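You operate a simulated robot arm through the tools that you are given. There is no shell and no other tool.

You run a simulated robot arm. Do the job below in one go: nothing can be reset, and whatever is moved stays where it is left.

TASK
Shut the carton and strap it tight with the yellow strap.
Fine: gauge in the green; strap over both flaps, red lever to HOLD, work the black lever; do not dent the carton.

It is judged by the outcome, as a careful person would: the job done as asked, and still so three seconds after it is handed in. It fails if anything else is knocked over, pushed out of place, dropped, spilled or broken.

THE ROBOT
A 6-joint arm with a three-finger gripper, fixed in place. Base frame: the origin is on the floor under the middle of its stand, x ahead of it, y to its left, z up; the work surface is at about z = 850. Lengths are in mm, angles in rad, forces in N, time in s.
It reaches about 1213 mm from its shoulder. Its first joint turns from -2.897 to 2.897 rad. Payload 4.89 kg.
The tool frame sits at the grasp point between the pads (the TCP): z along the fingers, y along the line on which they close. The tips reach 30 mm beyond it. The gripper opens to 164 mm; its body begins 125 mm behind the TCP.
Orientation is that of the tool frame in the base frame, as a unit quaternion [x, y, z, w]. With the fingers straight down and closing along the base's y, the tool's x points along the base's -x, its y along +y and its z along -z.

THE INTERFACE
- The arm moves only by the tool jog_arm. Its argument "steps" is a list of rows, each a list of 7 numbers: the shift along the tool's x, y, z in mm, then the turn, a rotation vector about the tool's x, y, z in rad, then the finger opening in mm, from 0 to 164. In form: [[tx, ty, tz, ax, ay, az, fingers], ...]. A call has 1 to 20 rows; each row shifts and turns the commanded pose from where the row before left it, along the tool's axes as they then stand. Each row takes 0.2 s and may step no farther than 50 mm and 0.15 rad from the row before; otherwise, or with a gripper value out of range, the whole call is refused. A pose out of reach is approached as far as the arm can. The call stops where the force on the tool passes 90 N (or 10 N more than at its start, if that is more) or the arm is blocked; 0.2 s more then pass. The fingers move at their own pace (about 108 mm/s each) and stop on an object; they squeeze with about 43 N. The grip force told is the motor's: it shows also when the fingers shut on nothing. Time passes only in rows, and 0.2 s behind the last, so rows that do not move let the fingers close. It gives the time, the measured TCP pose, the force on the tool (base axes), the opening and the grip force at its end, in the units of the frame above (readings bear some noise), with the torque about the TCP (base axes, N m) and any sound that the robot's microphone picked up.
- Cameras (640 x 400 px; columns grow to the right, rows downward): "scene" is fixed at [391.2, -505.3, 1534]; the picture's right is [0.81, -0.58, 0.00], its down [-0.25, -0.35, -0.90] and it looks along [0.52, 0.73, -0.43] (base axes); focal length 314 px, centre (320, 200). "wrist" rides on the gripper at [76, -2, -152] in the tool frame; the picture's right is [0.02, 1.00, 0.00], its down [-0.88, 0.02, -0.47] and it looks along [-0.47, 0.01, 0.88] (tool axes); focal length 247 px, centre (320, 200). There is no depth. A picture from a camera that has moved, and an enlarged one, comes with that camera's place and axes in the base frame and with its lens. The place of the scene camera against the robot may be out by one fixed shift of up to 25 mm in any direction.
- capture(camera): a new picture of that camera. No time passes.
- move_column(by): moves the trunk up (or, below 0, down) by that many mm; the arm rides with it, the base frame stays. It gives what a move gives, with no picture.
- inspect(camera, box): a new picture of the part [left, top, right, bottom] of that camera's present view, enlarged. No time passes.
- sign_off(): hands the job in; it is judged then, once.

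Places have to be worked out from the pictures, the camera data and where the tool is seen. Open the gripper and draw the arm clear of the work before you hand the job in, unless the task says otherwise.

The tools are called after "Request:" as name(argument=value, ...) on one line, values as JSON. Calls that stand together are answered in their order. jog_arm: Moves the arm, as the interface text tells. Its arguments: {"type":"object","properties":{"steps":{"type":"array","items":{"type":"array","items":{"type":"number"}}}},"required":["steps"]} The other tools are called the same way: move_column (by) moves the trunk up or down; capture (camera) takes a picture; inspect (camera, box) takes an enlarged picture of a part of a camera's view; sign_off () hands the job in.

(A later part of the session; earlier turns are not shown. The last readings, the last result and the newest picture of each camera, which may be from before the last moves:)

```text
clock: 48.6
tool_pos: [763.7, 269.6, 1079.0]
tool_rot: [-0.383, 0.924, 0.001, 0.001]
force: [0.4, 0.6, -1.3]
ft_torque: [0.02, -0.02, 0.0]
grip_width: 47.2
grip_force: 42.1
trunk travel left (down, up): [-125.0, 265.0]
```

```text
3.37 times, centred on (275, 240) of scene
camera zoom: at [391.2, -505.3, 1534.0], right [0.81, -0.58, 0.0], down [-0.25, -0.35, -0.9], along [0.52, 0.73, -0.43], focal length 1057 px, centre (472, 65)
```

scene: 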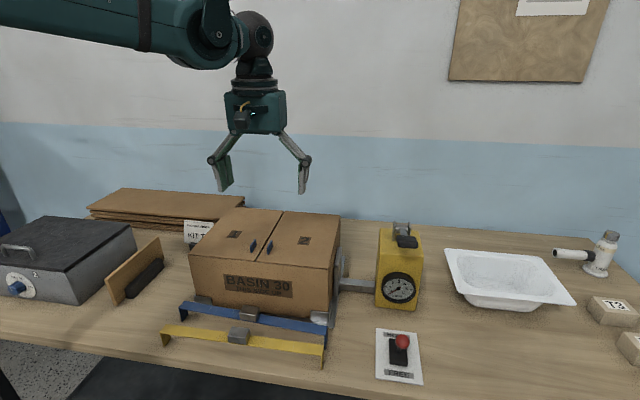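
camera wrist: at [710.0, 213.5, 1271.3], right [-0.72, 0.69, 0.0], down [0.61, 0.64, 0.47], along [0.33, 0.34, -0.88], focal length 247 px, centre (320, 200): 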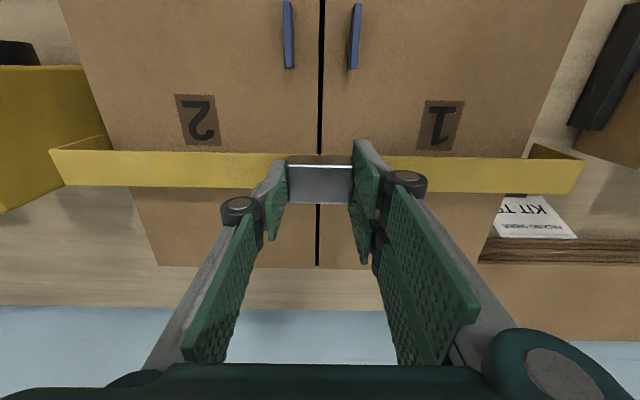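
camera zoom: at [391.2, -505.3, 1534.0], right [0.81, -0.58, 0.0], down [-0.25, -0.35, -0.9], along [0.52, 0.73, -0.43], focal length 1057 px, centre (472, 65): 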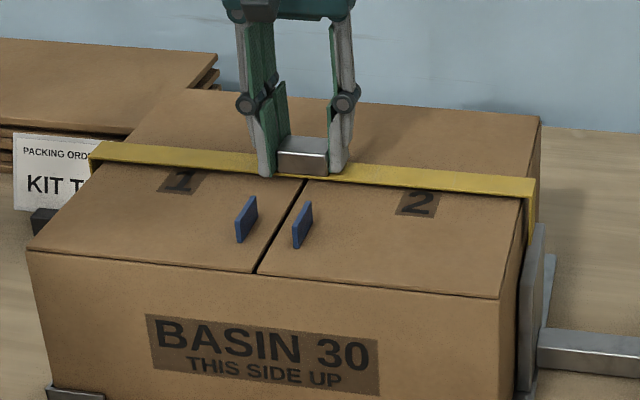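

Request:
jog_arm(steps=[[0, 0, 2, 0, 0, 0, 20], [0, 0, 1.5, 0, 0, 0, 20]])

Request:
inspect(camera="scene", box=[200, 200, 280, 260])

Request:
inspect(camera="scene", box=[270, 200, 350, 260])

```text
clock: 49.2
tool_pos: [763.8, 270.9, 1077.5]
tool_rot: [-0.383, 0.924, 0.0, 0.0]
force: [-0.2, 1.2, -1.2]
ft_torque: [0.02, 0.03, -0.01]
grip_width: 47.1
grip_force: 42.9
trunk travel left (down, up): [-125.0, 265.0]
```

```text
6.67 times, centred on (240, 230) of scene
camera zoom: at [391.2, -505.3, 1534.0], right [0.81, -0.58, 0.0], down [-0.25, -0.35, -0.9], along [0.52, 0.73, -0.43], focal length 2092 px, centre (853, 0)
```

zoom: 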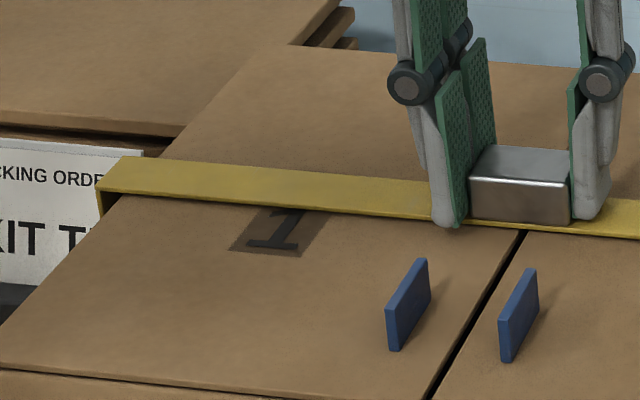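

```text
6.67 times, centred on (310, 230) of scene
camera zoom: at [391.2, -505.3, 1534.0], right [0.81, -0.58, 0.0], down [-0.25, -0.35, -0.9], along [0.52, 0.73, -0.43], focal length 2092 px, centre (387, 0)
```

zoom: 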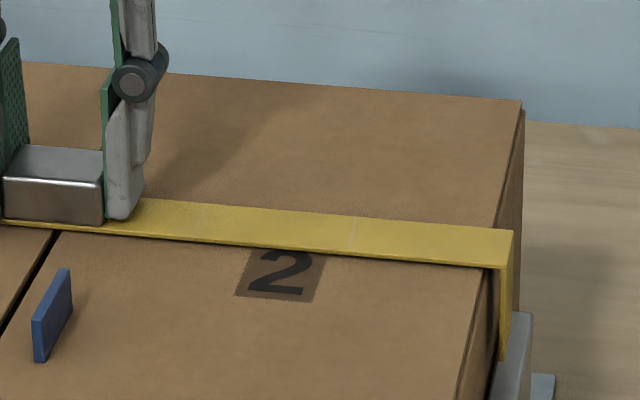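

The strap is very close to the flaps but the arm still carries its weight (about −1.3 N). I'll lower in 1–1.5 mm steps until the flaps take the load.

Request:
jog_arm(steps=[[0, 0, 1.5, 0, 0, 0, 20], [0, 0, 1.5, 0, 0, 0, 20]])

Request:
inspect(camera="scene", box=[240, 205, 300, 250])

```text
clock: 49.8
tool_pos: [763.6, 270.0, 1074.3]
tool_rot: [-0.382, 0.924, 0.0, 0.0]
force: [3.5, 0.8, 8.5]
ft_torque: [0.11, 0.07, -0.08]
grip_width: 47.3
grip_force: 42.8
trunk travel left (down, up): [-125.0, 265.0]
```

```text
8.89 times, centred on (270, 228) of scene
camera zoom: at [391.2, -505.3, 1534.0], right [0.81, -0.58, 0.0], down [-0.25, -0.35, -0.9], along [0.52, 0.73, -0.43], focal length 2789 px, centre (764, -44)
```

zoom: 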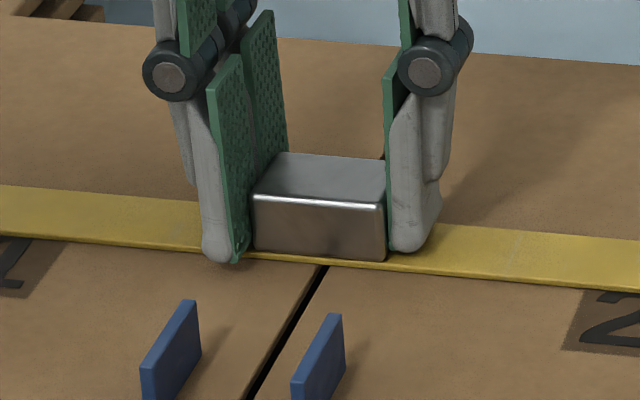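

Contact is made (about +8.5 N), so the strap rests on both flaps. I'll release the buckle and rise straight up.

Request:
jog_arm(steps=[[0, 0, -1, 0, 0, 0, 47], [0, 0, 0, 0, 0, 0, 60], [0, 0, 0, 0, 0, 0, 80], [0, 0, -5, 0, 0, 0, 80], [0, 0, -20, 0, 0, 0, 80], [0, 0, -40, 0, 0, 0, 80], [0, 0, -45, 0, 0, 0, 80], [0, 0, -45, 0, 0, 0, 80]])

Request:
capture(camera="wrist")

Request:
inspect(camera="scene", box=[180, 180, 370, 300])

```text
clock: 51.6
tool_pos: [766.4, 272.2, 1229.1]
tool_rot: [-0.382, 0.924, -0.001, 0.0]
force: [1.1, 0.0, -1.4]
ft_torque: [-0.06, 0.15, 0.02]
grip_width: 80.0
grip_force: 0.1
trunk travel left (down, up): [-125.0, 265.0]
```

```text
taken
camera wrist: at [712.8, 215.6, 1380.7], right [-0.72, 0.69, 0.0], down [0.61, 0.64, 0.47], along [0.33, 0.34, -0.88], focal length 247 px, centre (320, 200)
```

wrist: 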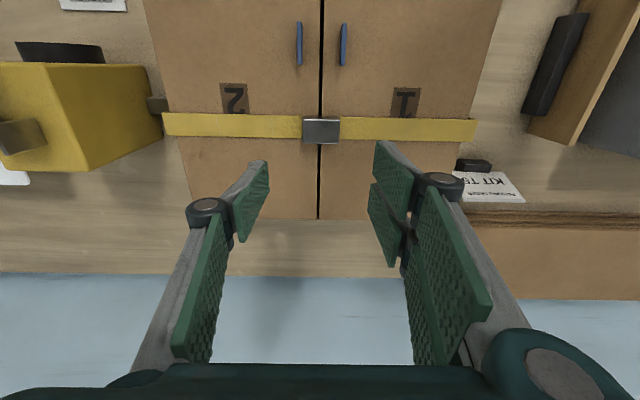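

```text
3.33 times, centred on (275, 240) of scene
camera zoom: at [391.2, -505.3, 1534.0], right [0.81, -0.58, 0.0], down [-0.25, -0.35, -0.9], along [0.52, 0.73, -0.43], focal length 1046 px, centre (470, 67)
```

zoom: 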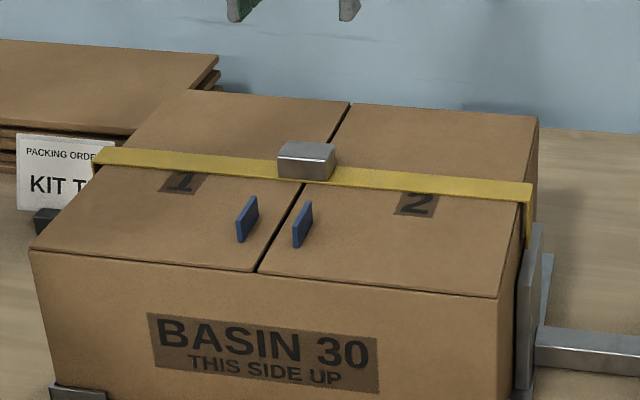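

The strap lies flat, centred over both flaps and parallel to the carton. Next is the red lever: I'll close the fingers, move to the bench front, tilt the tool back so it stays clear of the black lever, and come down behind the red ball.

Request:
jog_arm(steps=[[33.4, -35.5, 0, 0, 0, 0, 60], [33.4, -35.5, 0, 0, 0, 0, 30], [33.4, -35.5, 0, 0, 0, 0, 0], [33.4, -35.5, 0, 0, 0, 0, 0], [33.4, -35.5, 0, 0, 0, 0, 0], [33.4, -35.5, 0, 0, 0, 0, 0], [33.4, -35.5, 0, 0, 0, 0, 0], [33.4, -35.5, 0, 0, 0, 0, 0], [33.4, -35.5, 0, 0, 0, 0, 0], [33.4, -35.5, 0, 0, 0, 0, 0], [33.4, -35.5, 0, 0, 0, 0, 0], [0, 0, 0, 0, -0.1333, 0, 0], [0, 0, 0, 0, -0.1333, 0, 0], [0, 0, 0, 0, -0.1333, 0, 0], [15.8, 0, 37.4, 0, 0, 0, 0], [15.8, 0, 37.4, 0, 0, 0, 0], [15.8, 0, 37.4, 0, 0, 0, 0], [15.8, 0, 37.4, 0, 0, 0, 0]])

Request:
capture(camera="wrist")

Request:
capture(camera="scene")

```text
clock: 55.4
tool_pos: [777.7, -263.7, 1067.4]
tool_rot: [-0.375, 0.905, 0.076, 0.184]
force: [-0.2, 0.4, 0.3]
ft_torque: [-0.08, -0.11, -0.03]
grip_width: 0.2
grip_force: 42.5
trunk travel left (down, up): [-125.0, 265.0]
```

```text
taken
camera wrist: at [685.9, -357.4, 1178.0], right [-0.72, 0.69, -0.01], down [0.43, 0.46, 0.78], along [0.54, 0.56, -0.63], focal length 247 px, centre (320, 200)
```

wrist: 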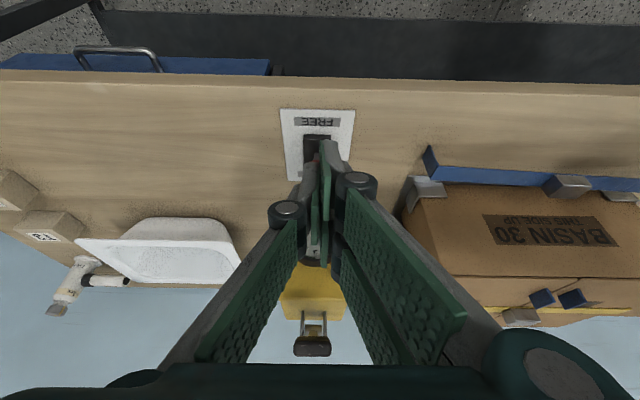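

```text
taken
```

scene: 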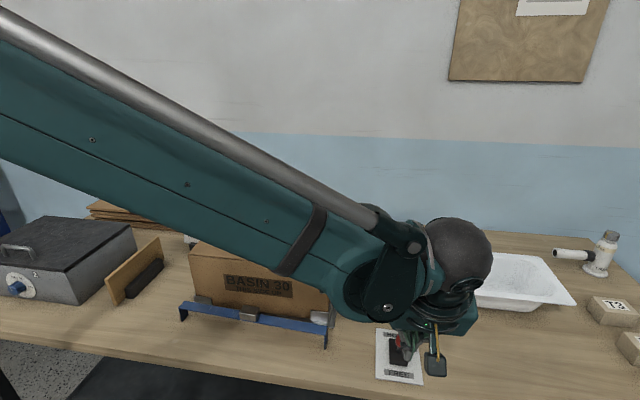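

Request:
jog_arm(steps=[[15.8, -3, 37.4, 0, 0, 0, 0], [15.8, 0, 37.4, 0, 0, 0, 0], [15.8, 0, 37.4, 0, 0, 0, 0]])

Request:
inspect(camera="scene", box=[350, 290, 470, 400])

Request:
capture(camera="wrist")

```text
clock: 56.2
tool_pos: [780.4, -267.9, 944.3]
tool_rot: [-0.376, 0.905, 0.076, 0.183]
force: [-0.6, 1.2, 0.5]
ft_torque: [-0.1, -0.13, -0.08]
grip_width: 0.0
grip_force: 43.3
trunk travel left (down, up): [-125.0, 265.0]
```

```text
3.64 times, centred on (410, 345) of scene
camera zoom: at [391.2, -505.3, 1534.0], right [0.81, -0.58, 0.0], down [-0.25, -0.35, -0.9], along [0.52, 0.73, -0.43], focal length 1141 px, centre (-7, -327)
```

zoom: 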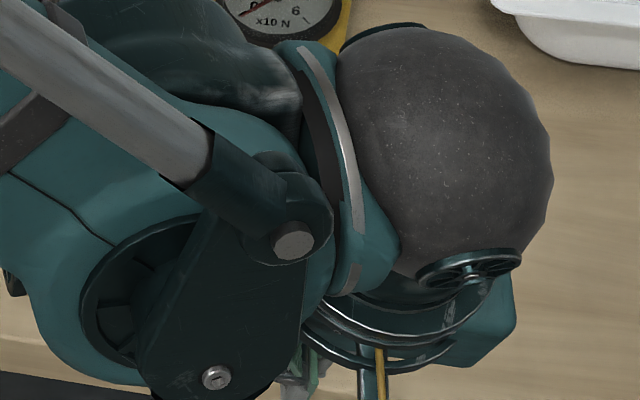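

```text
taken
camera wrist: at [689.2, -361.1, 1056.2], right [-0.72, 0.69, -0.01], down [0.43, 0.46, 0.78], along [0.54, 0.56, -0.63], focal length 247 px, centre (320, 200)
```

wrist: 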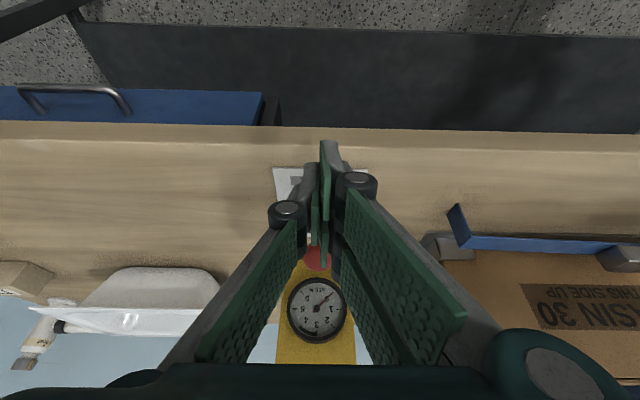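

The ball is directly ahead of the fingers and in line with them. I'll advance to just short of it, then push in small steps toward HOLD while watching the force.

Request:
jog_arm(steps=[[-13.8, 0, 5.8, 0, 0, 0, 0], [-13.8, 0, 5.8, 0, 0, 0, 0], [-13.8, 0, 5.8, 0, 0, 0, 0], [-9.2, 0, 3.9, 0, 0, 0, 0], [-9.2, 0, 3.9, 0, 0, 0, 0]])

Request:
capture(camera="wrist")

```text
clock: 57.4
tool_pos: [829.6, -222.1, 945.7]
tool_rot: [-0.374, 0.906, 0.076, 0.184]
force: [-1.2, -1.0, -2.8]
ft_torque: [-0.04, 0.01, 0.03]
grip_width: 0.1
grip_force: 42.7
trunk travel left (down, up): [-125.0, 265.0]
```

```text
taken
camera wrist: at [737.7, -316.3, 1056.6], right [-0.72, 0.69, -0.01], down [0.43, 0.46, 0.78], along [0.54, 0.56, -0.63], focal length 247 px, centre (320, 200)
```

wrist: 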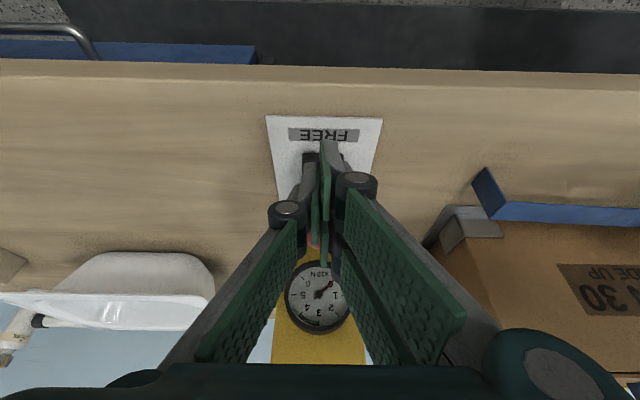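

Contact is light at about 3 N. I'll continue pushing.

Request:
jog_arm(steps=[[-9.2, 0, 3.9, 0, 0, 0, 0], [-9.2, 0, 3.9, 0, 0, 0, 0], [-9.2, 0, 3.9, 0, 0, 0, 0], [-9.2, 0, 3.9, 0, 0, 0, 0]])

Request:
capture(camera="wrist")

```text
clock: 58.4
tool_pos: [855.6, -193.2, 945.8]
tool_rot: [-0.376, 0.905, 0.076, 0.183]
force: [-0.2, 0.6, -0.9]
ft_torque: [0.02, -0.03, 0.02]
grip_width: 0.0
grip_force: 43.1
trunk travel left (down, up): [-125.0, 265.0]
```

```text
taken
camera wrist: at [764.3, -288.4, 1056.1], right [-0.72, 0.69, -0.01], down [0.43, 0.46, 0.78], along [0.54, 0.56, -0.63], focal length 247 px, centre (320, 200)
```

wrist: 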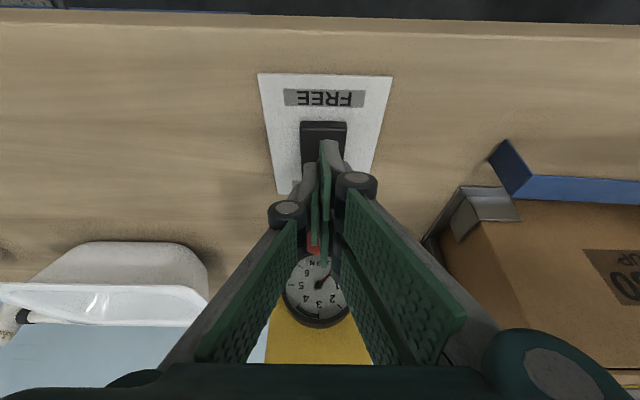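

Request:
jog_arm(steps=[[-9.2, 0, 3.9, 0, 0, 0, 0], [-7.4, 0, 3.1, 0, 0, 0, 0], [-5.5, 0, 2.3, 0, 0, 0, 0]])

Request:
capture(camera="wrist")

```text
clock: 59.2
tool_pos: [872.0, -177.3, 944.5]
tool_rot: [-0.376, 0.905, 0.076, 0.182]
force: [-18.6, -12.5, -4.6]
ft_torque: [-0.26, 0.34, 0.2]
grip_width: 0.2
grip_force: 42.8
trunk travel left (down, up): [-125.0, 265.0]
```

```text
taken
camera wrist: at [780.3, -271.6, 1055.5], right [-0.72, 0.69, -0.01], down [0.43, 0.46, 0.78], along [0.54, 0.56, -0.63], focal length 247 px, centre (320, 200)
```

wrist: 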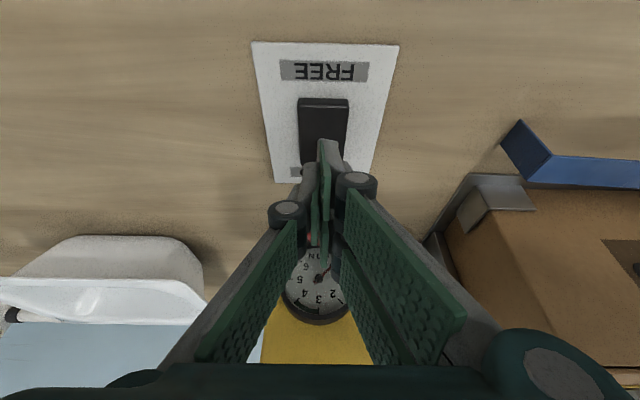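

The force rose to about 22 N, so the lever has reached its end stop at HOLD. I'll back off and check its position.

Request:
jog_arm(steps=[[13.8, 0, -5.8, 0, 0, 0, 0], [27.6, 0, -11.7, 0, 0, 0, 0], [36.8, 0, -15.6, 0, 0, 0, 0], [36.8, 0, -15.6, 0, 0, 0, 0], [-15.6, 0, -36.8, 0, 0, 0, 0], [-15.6, 0, -36.8, 0, 0, 0, 0], [-15.6, 0, -36.8, 0, 0, 0, 0], [-15.6, 0, -36.8, 0, 0, 0, 0]])

Request:
capture(camera="wrist")

Request:
capture(camera="scene")

```text
clock: 61.0
tool_pos: [784.2, -265.9, 1105.8]
tool_rot: [-0.376, 0.905, 0.077, 0.183]
force: [0.7, -0.5, 0.4]
ft_torque: [0.08, 0.15, 0.04]
grip_width: 0.0
grip_force: 43.0
trunk travel left (down, up): [-125.0, 265.0]
```

```text
taken
camera wrist: at [693.3, -360.4, 1216.4], right [-0.72, 0.69, -0.01], down [0.43, 0.46, 0.78], along [0.54, 0.56, -0.63], focal length 247 px, centre (320, 200)
```

wrist: 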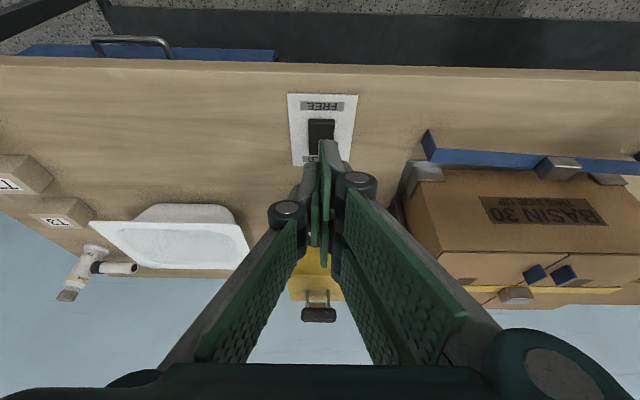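

```text
taken
```

scene: 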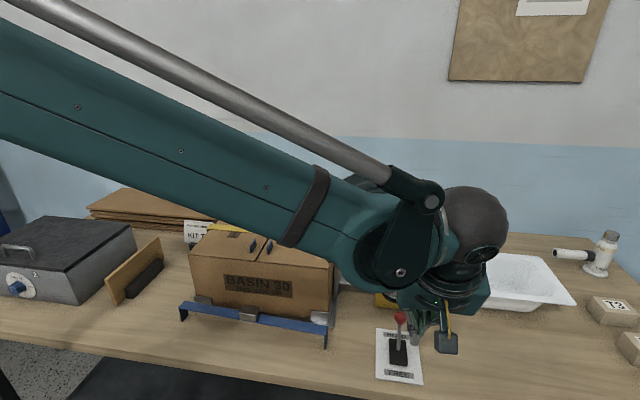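

Request:
inspect(camera="scene", box=[370, 305, 430, 390])

Request:
inspect(camera="wrist", box=[270, 80, 380, 180])

```text
4.71 times, centred on (400, 348) of scene
camera zoom: at [391.2, -505.3, 1534.0], right [0.81, -0.58, 0.0], down [-0.25, -0.35, -0.9], along [0.52, 0.73, -0.43], focal length 1476 px, centre (-56, -494)
```

zoom: 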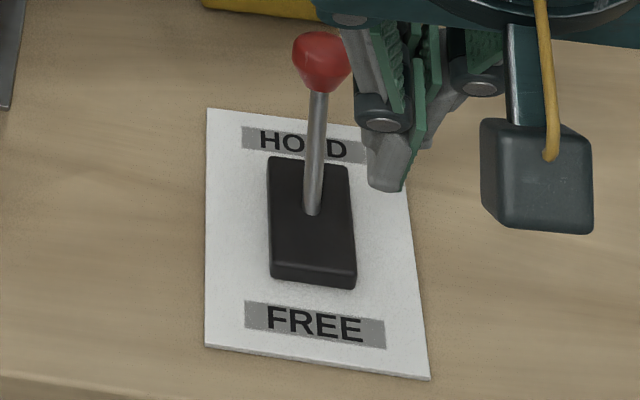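

```text
4.00 times, centred on (325, 130) of wrist
camera zoom: at [693.3, -360.4, 1216.4], right [-0.72, 0.69, -0.01], down [0.43, 0.46, 0.78], along [0.54, 0.56, -0.63], focal length 988 px, centre (300, 480)
```

zoom: 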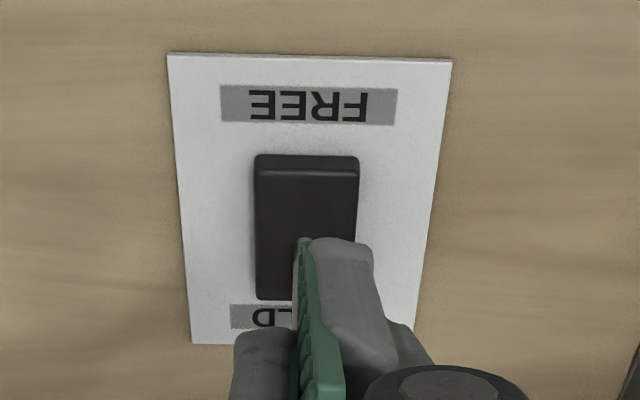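

The red lever is clearly at HOLD. Now I'll rise, straighten the tool and move above the black handle with closed fingertips.

Request:
jog_arm(steps=[[-15.6, 0, -36.8, 0, 0, 0, 0], [-15.6, 0, -36.8, 0, 0, 0, 0], [-15.6, 0, -36.8, 0, 0, 0, 0], [0, 0, 0, 0, 0.1333, 0, 0], [0, 0, 0, 0, 0.1333, 0, 0], [0, 0, 0, 0, 0.1333, 0, 0], [-30, 0, 0, 0, 0, 0, 0], [-30, 0, 0, 0, 0, 0, 0], [-30, 0, 0, 0, 0, 0, 0], [-30, 0, 0, 0, 0, 0, 0], [-30, 0, 0, 0, 0, 0, 0]])

Request:
capture(camera="wrist")

Request:
capture(camera="scene")

```text
clock: 63.4
tool_pos: [891.0, -159.6, 1229.2]
tool_rot: [-0.382, 0.924, 0.0, 0.0]
force: [-0.4, -0.2, 0.6]
ft_torque: [0.1, -0.14, 0.02]
grip_width: 0.0
grip_force: 42.8
trunk travel left (down, up): [-125.0, 265.0]
```

```text
taken
camera wrist: at [836.5, -216.8, 1380.8], right [-0.72, 0.69, 0.0], down [0.61, 0.64, 0.47], along [0.33, 0.34, -0.88], focal length 247 px, centre (320, 200)
```

wrist: 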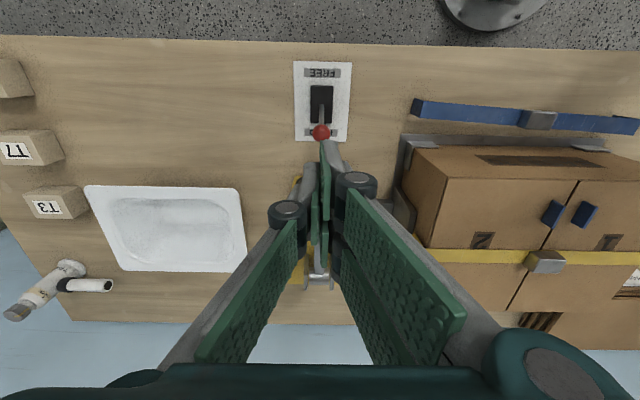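

```text
taken
```

scene: 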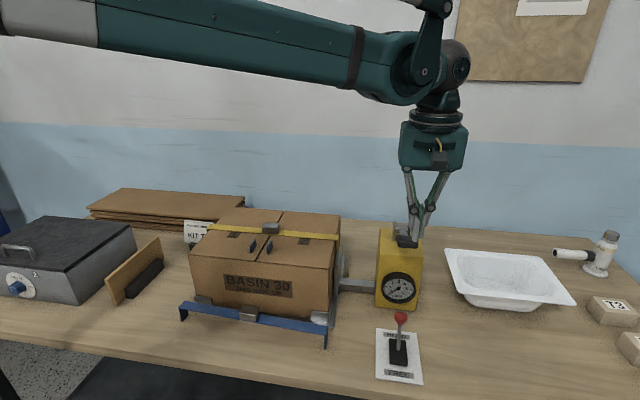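

Request:
jog_arm(steps=[[-30, 0.7, 0, 0, 0, 0, 0], [-30, 0.7, 0, 0, 0, 0, 0], [-29, 0.7, 0, 0, 0, 0, 0], [0, 0, 20, 0, 0, 0, 0]])

Request:
inspect(camera="scene", box=[360, 150, 460, 310])

Request:
capture(camera="wrist")

```text
clock: 64.4
tool_pos: [953.3, -94.6, 1204.1]
tool_rot: [-0.384, 0.923, 0.0, 0.0]
force: [0.5, -0.2, -0.9]
ft_torque: [0.0, 0.01, 0.0]
grip_width: 0.2
grip_force: 43.7
trunk travel left (down, up): [-125.0, 265.0]
```

```text
2.50 times, centred on (410, 230) of scene
camera zoom: at [391.2, -505.3, 1534.0], right [0.81, -0.58, 0.0], down [-0.25, -0.35, -0.9], along [0.52, 0.73, -0.43], focal length 784 px, centre (95, 125)
```

zoom: 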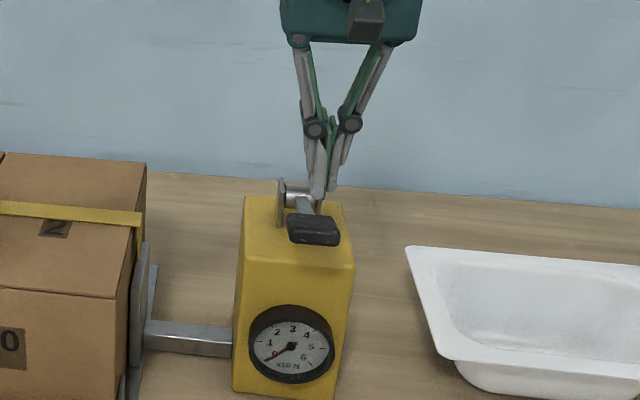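

```text
taken
camera wrist: at [900.5, -151.3, 1355.1], right [-0.72, 0.69, 0.0], down [0.61, 0.64, 0.47], along [0.33, 0.34, -0.88], focal length 247 px, centre (320, 200)
```

wrist: 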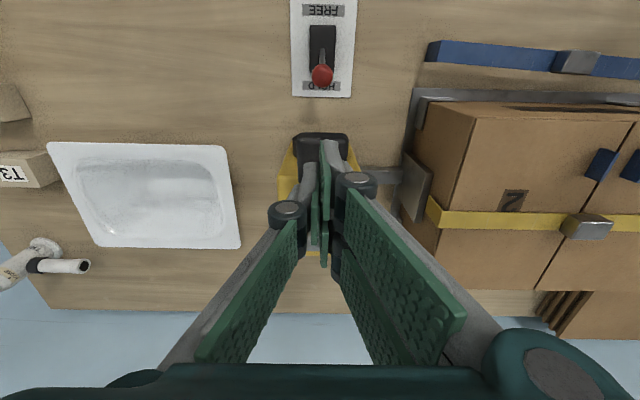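

The fingertips are right over the black handle. I'll lower to near contact, then feel for it.

Request:
jog_arm(steps=[[0, 0, 12, 0, 0, 0, 0], [0, 0, 12, 0, 0, 0, 0], [0, 0, 6, 0, 0, 0, 0], [0, 0, 4, 0, 0, 0, 0]])

Request:
inspect(camera="scene", box=[365, 190, 445, 310])

```text
clock: 65.4
tool_pos: [953.0, -95.7, 1172.2]
tool_rot: [-0.383, 0.924, 0.0, 0.0]
force: [0.2, -0.2, -0.6]
ft_torque: [0.0, 0.05, 0.01]
grip_width: 0.0
grip_force: 43.1
trunk travel left (down, up): [-125.0, 265.0]
```

```text
3.33 times, centred on (405, 250) of scene
camera zoom: at [391.2, -505.3, 1534.0], right [0.81, -0.58, 0.0], down [-0.25, -0.35, -0.9], along [0.52, 0.73, -0.43], focal length 1046 px, centre (37, 33)
```

zoom: 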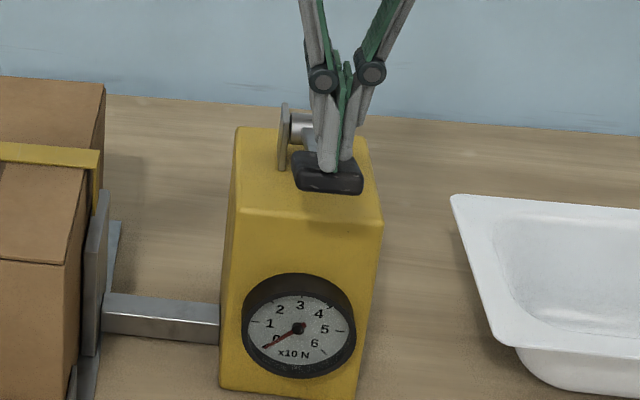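

Near contact. Now I'll press down in 4 mm steps and read both force and gauge.

Request:
jog_arm(steps=[[0, 0, 4, 0, 0, 0, 0], [0, 0, 4, 0, 0, 0, 0], [0, 0, 4, 0, 0, 0, 0]])

Request:
inspect(camera="scene", box=[365, 190, 445, 310])

```text
clock: 66.2
tool_pos: [951.9, -96.0, 1158.4]
tool_rot: [-0.382, 0.924, 0.0, 0.0]
force: [0.6, -0.6, 0.8]
ft_torque: [0.0, 0.01, 0.03]
grip_width: 0.0
grip_force: 43.0
trunk travel left (down, up): [-125.0, 265.0]
```

```text
3.33 times, centred on (405, 250) of scene
camera zoom: at [391.2, -505.3, 1534.0], right [0.81, -0.58, 0.0], down [-0.25, -0.35, -0.9], along [0.52, 0.73, -0.43], focal length 1046 px, centre (37, 33)
```

zoom: 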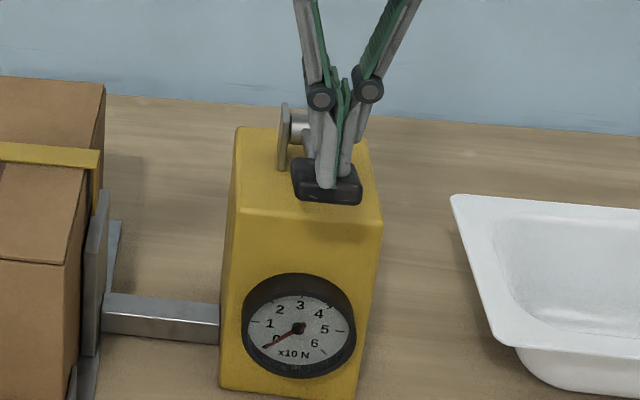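

The lever moves down freely and the gauge is still at 0. I'll continue the stroke.

Request:
jog_arm(steps=[[0, 0, 4, 0, 0, 0, 0], [0, 0, 4, 0, 0, 0, 0], [0, 0, 4, 0, 0, 0, 0], [0, 0, 4, 0, 0, 0, 0]])

Request:
inspect(camera="scene", box=[365, 190, 445, 310])

```text
clock: 67.2
tool_pos: [953.7, -94.6, 1142.8]
tool_rot: [-0.383, 0.924, 0.0, 0.001]
force: [0.1, 0.4, 2.0]
ft_torque: [-0.04, -0.01, 0.01]
grip_width: 0.2
grip_force: 43.1
trunk travel left (down, up): [-125.0, 265.0]
```

```text
3.33 times, centred on (405, 250) of scene
camera zoom: at [391.2, -505.3, 1534.0], right [0.81, -0.58, 0.0], down [-0.25, -0.35, -0.9], along [0.52, 0.73, -0.43], focal length 1046 px, centre (37, 33)
```

zoom: 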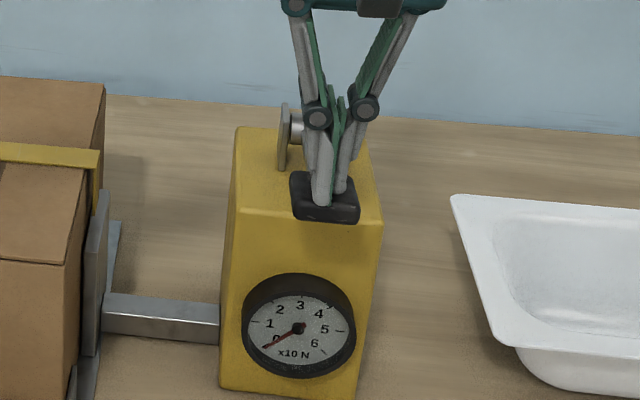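

Request:
jog_arm(steps=[[0, 0, 4, 0, 0, 0, 0], [0, 0, 4, 0, 0, 0, 0], [0, 0, 4, 0, 0, 0, 0], [0, 0, 4, 0, 0, 0, 0]])

Request:
inspect(camera="scene", box=[365, 190, 445, 310])

```text
clock: 68.2
tool_pos: [952.7, -95.3, 1129.0]
tool_rot: [-0.383, 0.924, 0.001, 0.001]
force: [-0.5, 1.1, 1.9]
ft_torque: [0.0, 0.07, -0.03]
grip_width: 0.0
grip_force: 43.0
trunk travel left (down, up): [-125.0, 265.0]
```

```text
3.33 times, centred on (405, 250) of scene
camera zoom: at [391.2, -505.3, 1534.0], right [0.81, -0.58, 0.0], down [-0.25, -0.35, -0.9], along [0.52, 0.73, -0.43], focal length 1046 px, centre (37, 33)
```

zoom: 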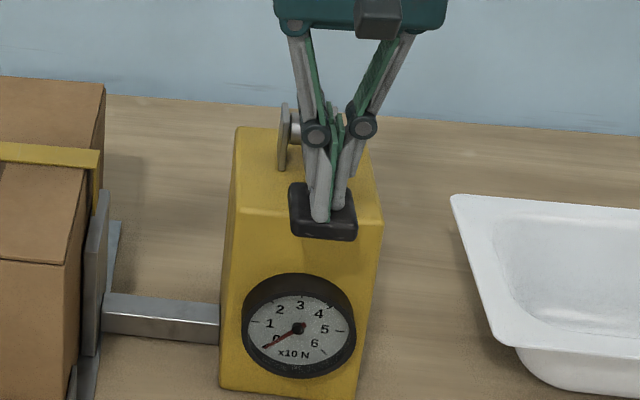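

Request:
jog_arm(steps=[[0, 0, 4, 0, 0, 0, 0], [0, 0, 4, 0, 0, 0, 0], [0, 0, 4, 0, 0, 0, 0], [0, 0, 4, 0, 0, 0, 0]])

Request:
inspect(camera="scene", box=[365, 190, 445, 310])

```text
clock: 69.2
tool_pos: [951.7, -94.1, 1112.3]
tool_rot: [-0.382, 0.924, -0.001, 0.001]
force: [1.4, -1.7, 5.1]
ft_torque: [0.03, -0.11, -0.06]
grip_width: 0.1
grip_force: 45.6
trunk travel left (down, up): [-125.0, 265.0]
```

```text
3.33 times, centred on (405, 250) of scene
camera zoom: at [391.2, -505.3, 1534.0], right [0.81, -0.58, 0.0], down [-0.25, -0.35, -0.9], along [0.52, 0.73, -0.43], focal length 1046 px, centre (37, 33)
```

zoom: 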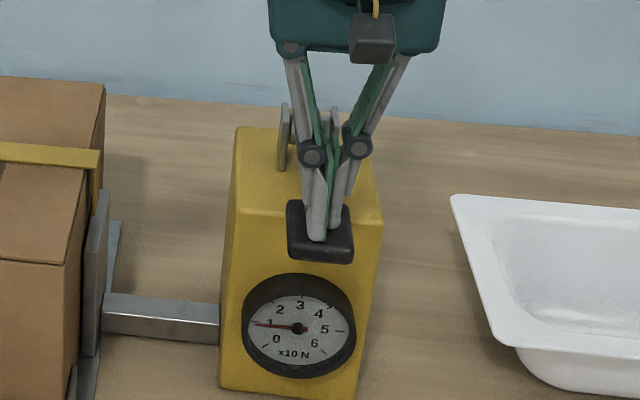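

The gauge has jumped to about 1. I'll read it closely before going further.

Request:
inspect(camera="scene", box=[376, 265, 424, 305])

Request:
jog_arm(steps=[[0, 0, 2, 0, 0, 0, 0], [0, 0, 2, 0, 0, 0, 0]])

Request:
inspect(camera="scene", box=[376, 265, 424, 305])

```text
10.00 times, centred on (400, 285) of scene
camera zoom: at [391.2, -505.3, 1534.0], right [0.81, -0.58, 0.0], down [-0.25, -0.35, -0.9], along [0.52, 0.73, -0.43], focal length 3138 px, centre (-480, -650)
```

zoom: 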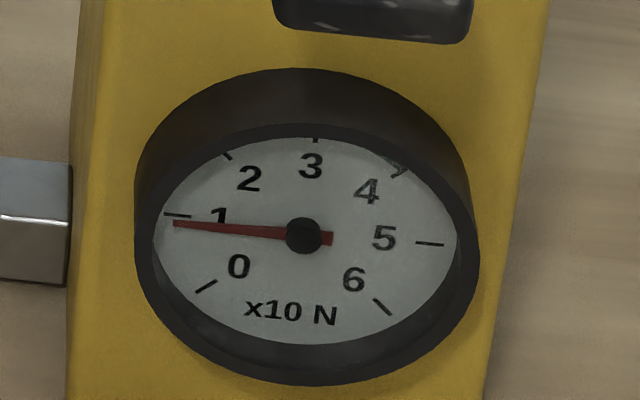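

```text
clock: 69.8
tool_pos: [952.8, -93.9, 1107.5]
tool_rot: [-0.383, 0.924, 0.0, 0.0]
force: [-0.2, -1.1, 4.9]
ft_torque: [0.09, -0.08, -0.03]
grip_width: 0.1
grip_force: 44.5
trunk travel left (down, up): [-125.0, 265.0]
```

```text
10.00 times, centred on (400, 285) of scene
camera zoom: at [391.2, -505.3, 1534.0], right [0.81, -0.58, 0.0], down [-0.25, -0.35, -0.9], along [0.52, 0.73, -0.43], focal length 3138 px, centre (-480, -650)
```

zoom: 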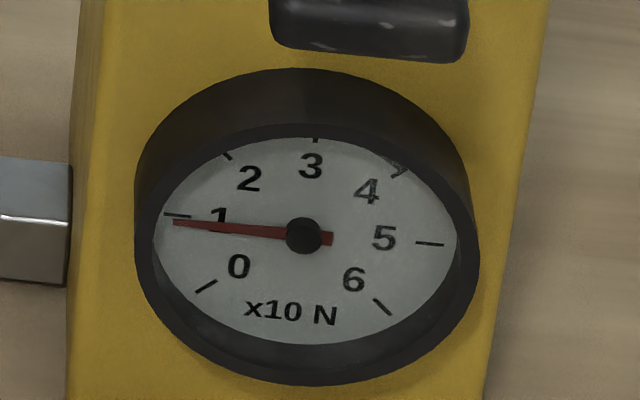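

The reading is about 8.7 N from one stroke, and pressing a little further adds nothing, so it works in clicks per stroke. I'll raise the fingers and see whether the lever springs back.

Request:
jog_arm(steps=[[0, 0, -10, 0, 0, 0, 0], [0, 0, -15, 0, 0, 0, 0], [0, 0, -20, 0, 0, 0, 0], [0, 0, -25, 0, 0, 0, 0]])

Request:
inspect(camera="scene", box=[365, 190, 445, 310])

Request:
inspect(camera="scene", box=[376, 265, 424, 305])

```text
clock: 70.8
tool_pos: [951.0, -95.4, 1177.4]
tool_rot: [-0.382, 0.924, 0.0, 0.0]
force: [1.7, 0.1, -0.4]
ft_torque: [0.02, 0.1, 0.03]
grip_width: 0.3
grip_force: 44.8
trunk travel left (down, up): [-125.0, 265.0]
```

```text
3.33 times, centred on (405, 250) of scene
camera zoom: at [391.2, -505.3, 1534.0], right [0.81, -0.58, 0.0], down [-0.25, -0.35, -0.9], along [0.52, 0.73, -0.43], focal length 1046 px, centre (37, 33)
```

zoom: 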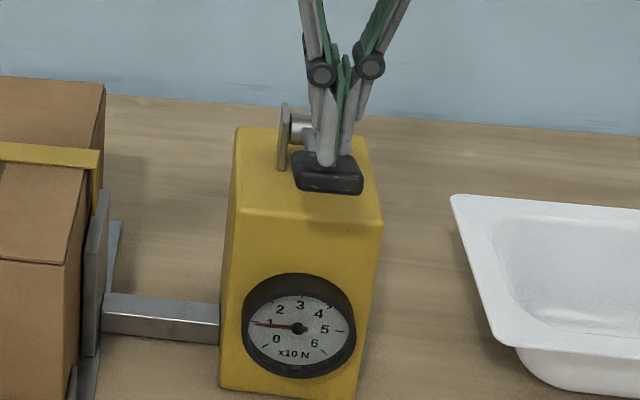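

```text
10.00 times, centred on (400, 285) of scene
camera zoom: at [391.2, -505.3, 1534.0], right [0.81, -0.58, 0.0], down [-0.25, -0.35, -0.9], along [0.52, 0.73, -0.43], focal length 3138 px, centre (-480, -650)
```

zoom: 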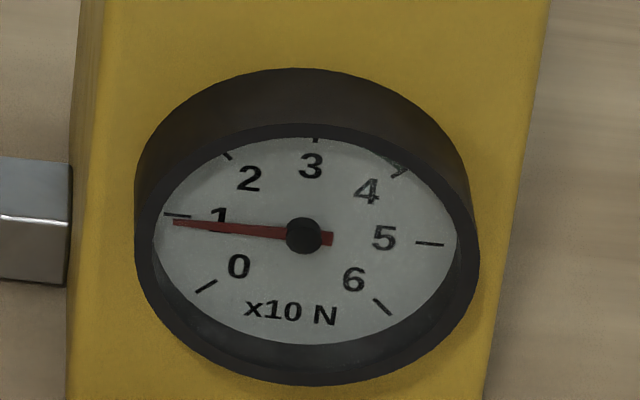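

The lever springs back up and the gauge holds at about 8.8 N. I'll do a second stroke down to the same depth.

Request:
jog_arm(steps=[[0, 0, 10, 0, 0, 0, 0], [0, 0, 10, 0, 0, 0, 0], [0, 0, 10, 0, 0, 0, 0], [0, 0, 10, 0, 0, 0, 0], [0, 0, 10, 0, 0, 0, 0], [0, 0, 10, 0, 0, 0, 0], [0, 0, 7, 0, 0, 0, 0]])

Request:
inspect(camera="scene", box=[376, 265, 424, 305])

Request:
inspect(camera="scene", box=[180, 180, 370, 300])

```text
clock: 72.4
tool_pos: [949.7, -94.1, 1109.3]
tool_rot: [-0.382, 0.924, 0.0, 0.0]
force: [-1.1, -0.8, 4.5]
ft_torque: [0.11, -0.07, 0.01]
grip_width: 0.0
grip_force: 45.2
trunk travel left (down, up): [-125.0, 265.0]
```

```text
10.00 times, centred on (400, 285) of scene
camera zoom: at [391.2, -505.3, 1534.0], right [0.81, -0.58, 0.0], down [-0.25, -0.35, -0.9], along [0.52, 0.73, -0.43], focal length 3138 px, centre (-480, -650)
```

zoom: 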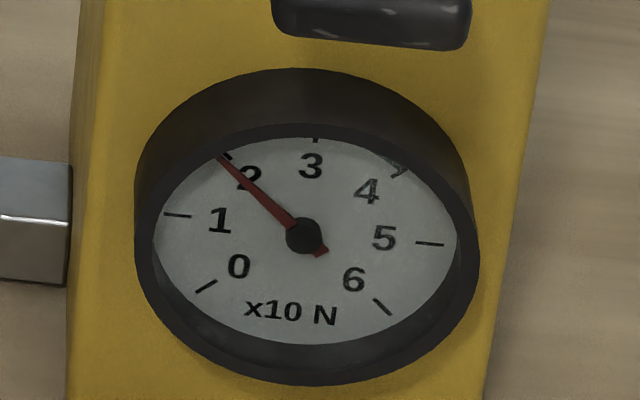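

```text
3.33 times, centred on (275, 240) of scene
camera zoom: at [391.2, -505.3, 1534.0], right [0.81, -0.58, 0.0], down [-0.25, -0.35, -0.9], along [0.52, 0.73, -0.43], focal length 1046 px, centre (470, 67)
```

zoom: 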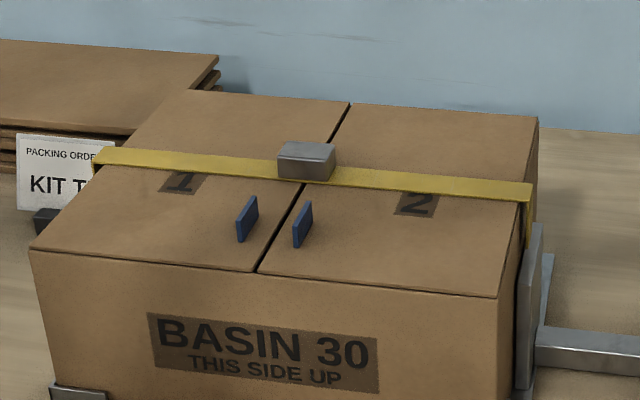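

The gauge now reads about 2, roughly 10 N per stroke. Since full strokes could land right on the band's edges, I'll press a bit deeper here at this safe level to see whether depth adds tension.

Request:
jog_arm(steps=[[0, 0, 4, 0, 0, 0, 0], [0, 0, 4, 0, 0, 0, 0]])

Request:
inspect(camera="scene", box=[376, 265, 424, 305])

```text
clock: 73.0
tool_pos: [951.8, -94.4, 1102.7]
tool_rot: [-0.383, 0.924, 0.0, 0.0]
force: [1.5, 4.7, 12.5]
ft_torque: [0.36, -0.25, 0.04]
grip_width: 0.0
grip_force: 45.2
trunk travel left (down, up): [-125.0, 265.0]
```

```text
10.00 times, centred on (400, 285) of scene
camera zoom: at [391.2, -505.3, 1534.0], right [0.81, -0.58, 0.0], down [-0.25, -0.35, -0.9], along [0.52, 0.73, -0.43], focal length 3138 px, centre (-480, -650)
```

zoom: 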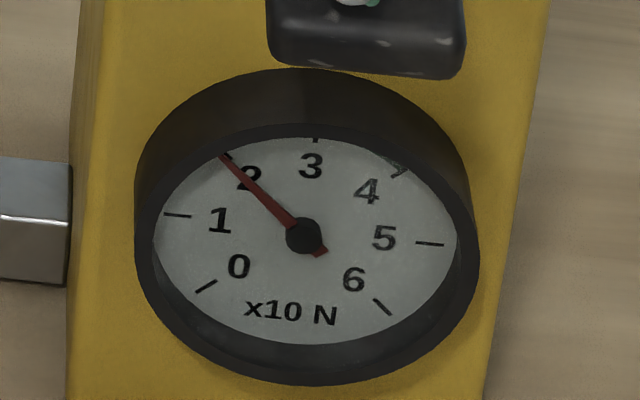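

The lever bottomed out (force 12.5 N) and the gauge is unchanged at about 20 N, so each stroke is a fixed increment. I'll release and do a third stroke, stopping just past the click.

Request:
jog_arm(steps=[[0, 0, -12, 0, 0, 0, 0], [0, 0, -20, 0, 0, 0, 0], [0, 0, -20, 0, 0, 0, 0], [0, 0, -24, 0, 0, 0, 0], [0, 0, 0, 0, 0, 0, 0], [0, 0, 10, 0, 0, 0, 0], [0, 0, 10, 0, 0, 0, 0], [0, 0, 10, 0, 0, 0, 0], [0, 0, 10, 0, 0, 0, 0], [0, 0, 10, 0, 0, 0, 0], [0, 0, 10, 0, 0, 0, 0], [0, 0, 7, 0, 0, 0, 0]])

Request:
inspect(camera="scene", box=[376, 265, 424, 305])

Request:
inspect(camera="scene", box=[180, 180, 370, 300])

```text
clock: 75.6
tool_pos: [951.6, -94.9, 1110.1]
tool_rot: [-0.383, 0.924, 0.0, 0.0]
force: [0.0, -2.6, 4.8]
ft_torque: [0.05, -0.11, -0.04]
grip_width: 0.1
grip_force: 44.8
trunk travel left (down, up): [-125.0, 265.0]
```

```text
10.00 times, centred on (400, 285) of scene
camera zoom: at [391.2, -505.3, 1534.0], right [0.81, -0.58, 0.0], down [-0.25, -0.35, -0.9], along [0.52, 0.73, -0.43], focal length 3138 px, centre (-480, -650)
```

zoom: 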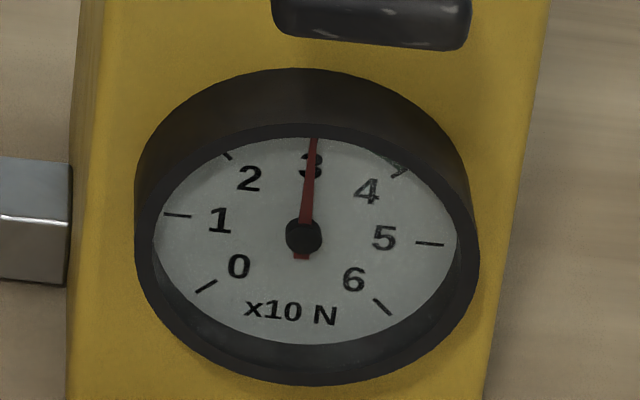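

```text
3.33 times, centred on (275, 240) of scene
camera zoom: at [391.2, -505.3, 1534.0], right [0.81, -0.58, 0.0], down [-0.25, -0.35, -0.9], along [0.52, 0.73, -0.43], focal length 1046 px, centre (470, 67)
```

zoom: 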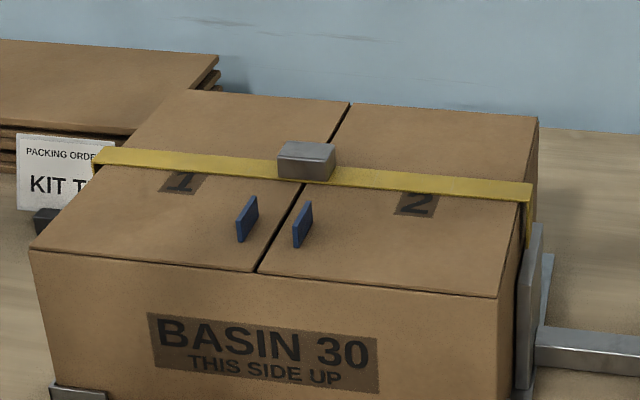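

The needle is right at about 30 N, the lower edge of the green. I need an accurate head-on reading, so I'll lift off and move the camera in front, a little to the left so the red ball doesn't block the dial.

Request:
jog_arm(steps=[[0, 0, -40, 0, 0, 0, 0], [0, 0, -40, 0, 0, 0, 0], [0, 0, -40, 0, 0, 0, 0], [43.5, 15.5, 0, 0, 0, 0, 0], [43.5, 15.5, 0, 0, 0, 0, 0], [43.5, 15.5, 0, 0, 0, 0, 0], [43.5, 15.5, 0, 0, 0, 0, 40], [43.5, 15.5, 0, 0, 0, 0, 80], [43.5, 15.5, 0, 0, 0, 0, 120], [43.5, 15.5, 0, 0, 0, 0, 164], [0, 0, 48, 0, 0, 0, 164], [0, 0, 48, 0, 0, 0, 164], [0, 0, 48, 0, 0, 0, 164], [0, 0, 48, 0, 0, 0, 164], [0, 0, 0, 0, -0.1425, 0, 164], [0, 0, 0, 0, -0.1425, 0, 164], [0, 0, 0, 0, -0.1425, 0, 164], [0, 0, 0, 0, -0.1425, 0, 164], [0, 0, 0, 0, -0.1425, 0, 164], [0, 0, 0, 0, -0.1425, 0, 164]])

Request:
capture(camera="wrist")

```text
clock: 79.8
tool_pos: [659.2, -232.5, 1039.8]
tool_rot: [-0.349, 0.84, 0.159, 0.383]
force: [-1.2, 1.3, 0.7]
ft_torque: [-0.16, -0.01, -0.17]
grip_width: 164.1
grip_force: 0.1
trunk travel left (down, up): [-125.0, 265.0]
```

```text
taken
camera wrist: at [543.1, -351.4, 1081.9], right [-0.72, 0.7, -0.02], down [0.14, 0.17, 0.98], along [0.68, 0.7, -0.22], focal length 247 px, centre (320, 200)
```

wrist: 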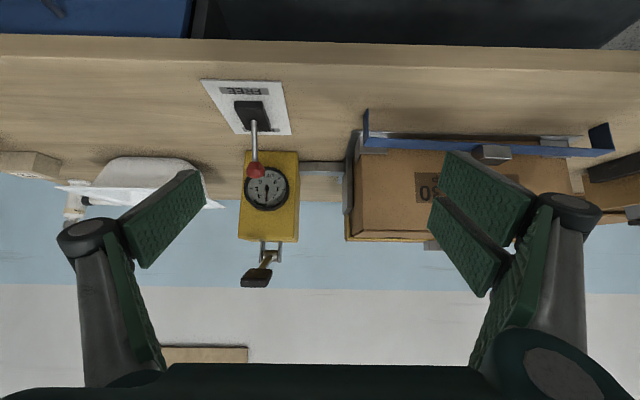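

Request:
inspect(camera="wrist", box=[242, 160, 296, 216])

Request:
inspect(camera="wrist", box=[220, 70, 460, 270])

```text
7.14 times, centred on (269, 188) of wrist
camera zoom: at [543.1, -351.4, 1081.9], right [-0.72, 0.7, -0.02], down [0.14, 0.17, 0.98], along [0.68, 0.7, -0.22], focal length 1764 px, centre (684, 286)
```

zoom: 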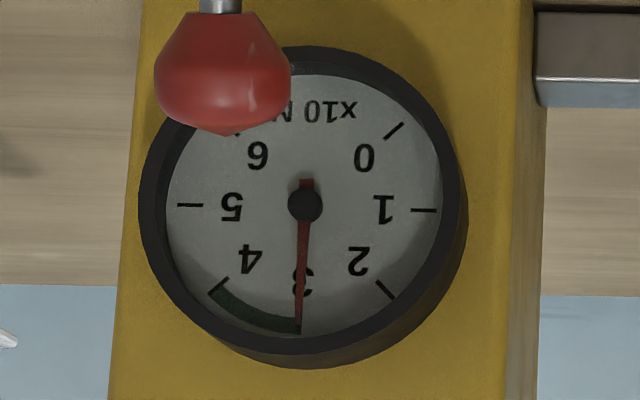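

```text
2.00 times, centred on (340, 170) of wrist
camera zoom: at [543.1, -351.4, 1081.9], right [-0.72, 0.7, -0.02], down [0.14, 0.17, 0.98], along [0.68, 0.7, -0.22], focal length 494 px, centre (280, 260)
```

zoom: 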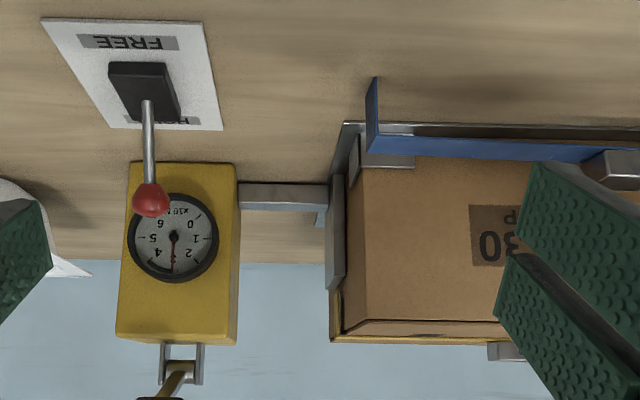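

Request:
inspect(camera="wrist", box=[250, 185, 282, 207])

Request:
inspect(camera="scene", box=[384, 272, 414, 292])

```text
16.00 times, centred on (266, 196) of wrist
camera zoom: at [543.1, -351.4, 1081.9], right [-0.72, 0.7, -0.02], down [0.14, 0.17, 0.98], along [0.68, 0.7, -0.22], focal length 3952 px, centre (1184, 264)
```

zoom: 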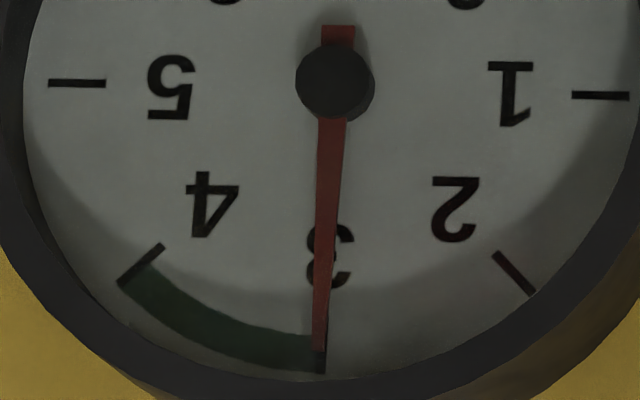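

```text
16.00 times, centred on (399, 282) of scene
camera zoom: at [391.2, -505.3, 1534.0], right [0.81, -0.58, 0.0], down [-0.25, -0.35, -0.9], along [0.52, 0.73, -0.43], focal length 5020 px, centre (-944, -1112)
```

zoom: 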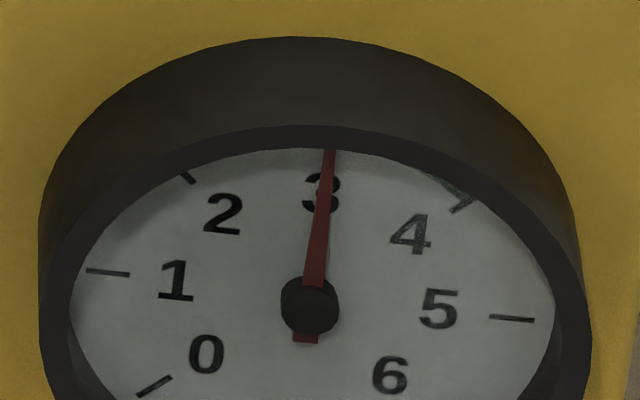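

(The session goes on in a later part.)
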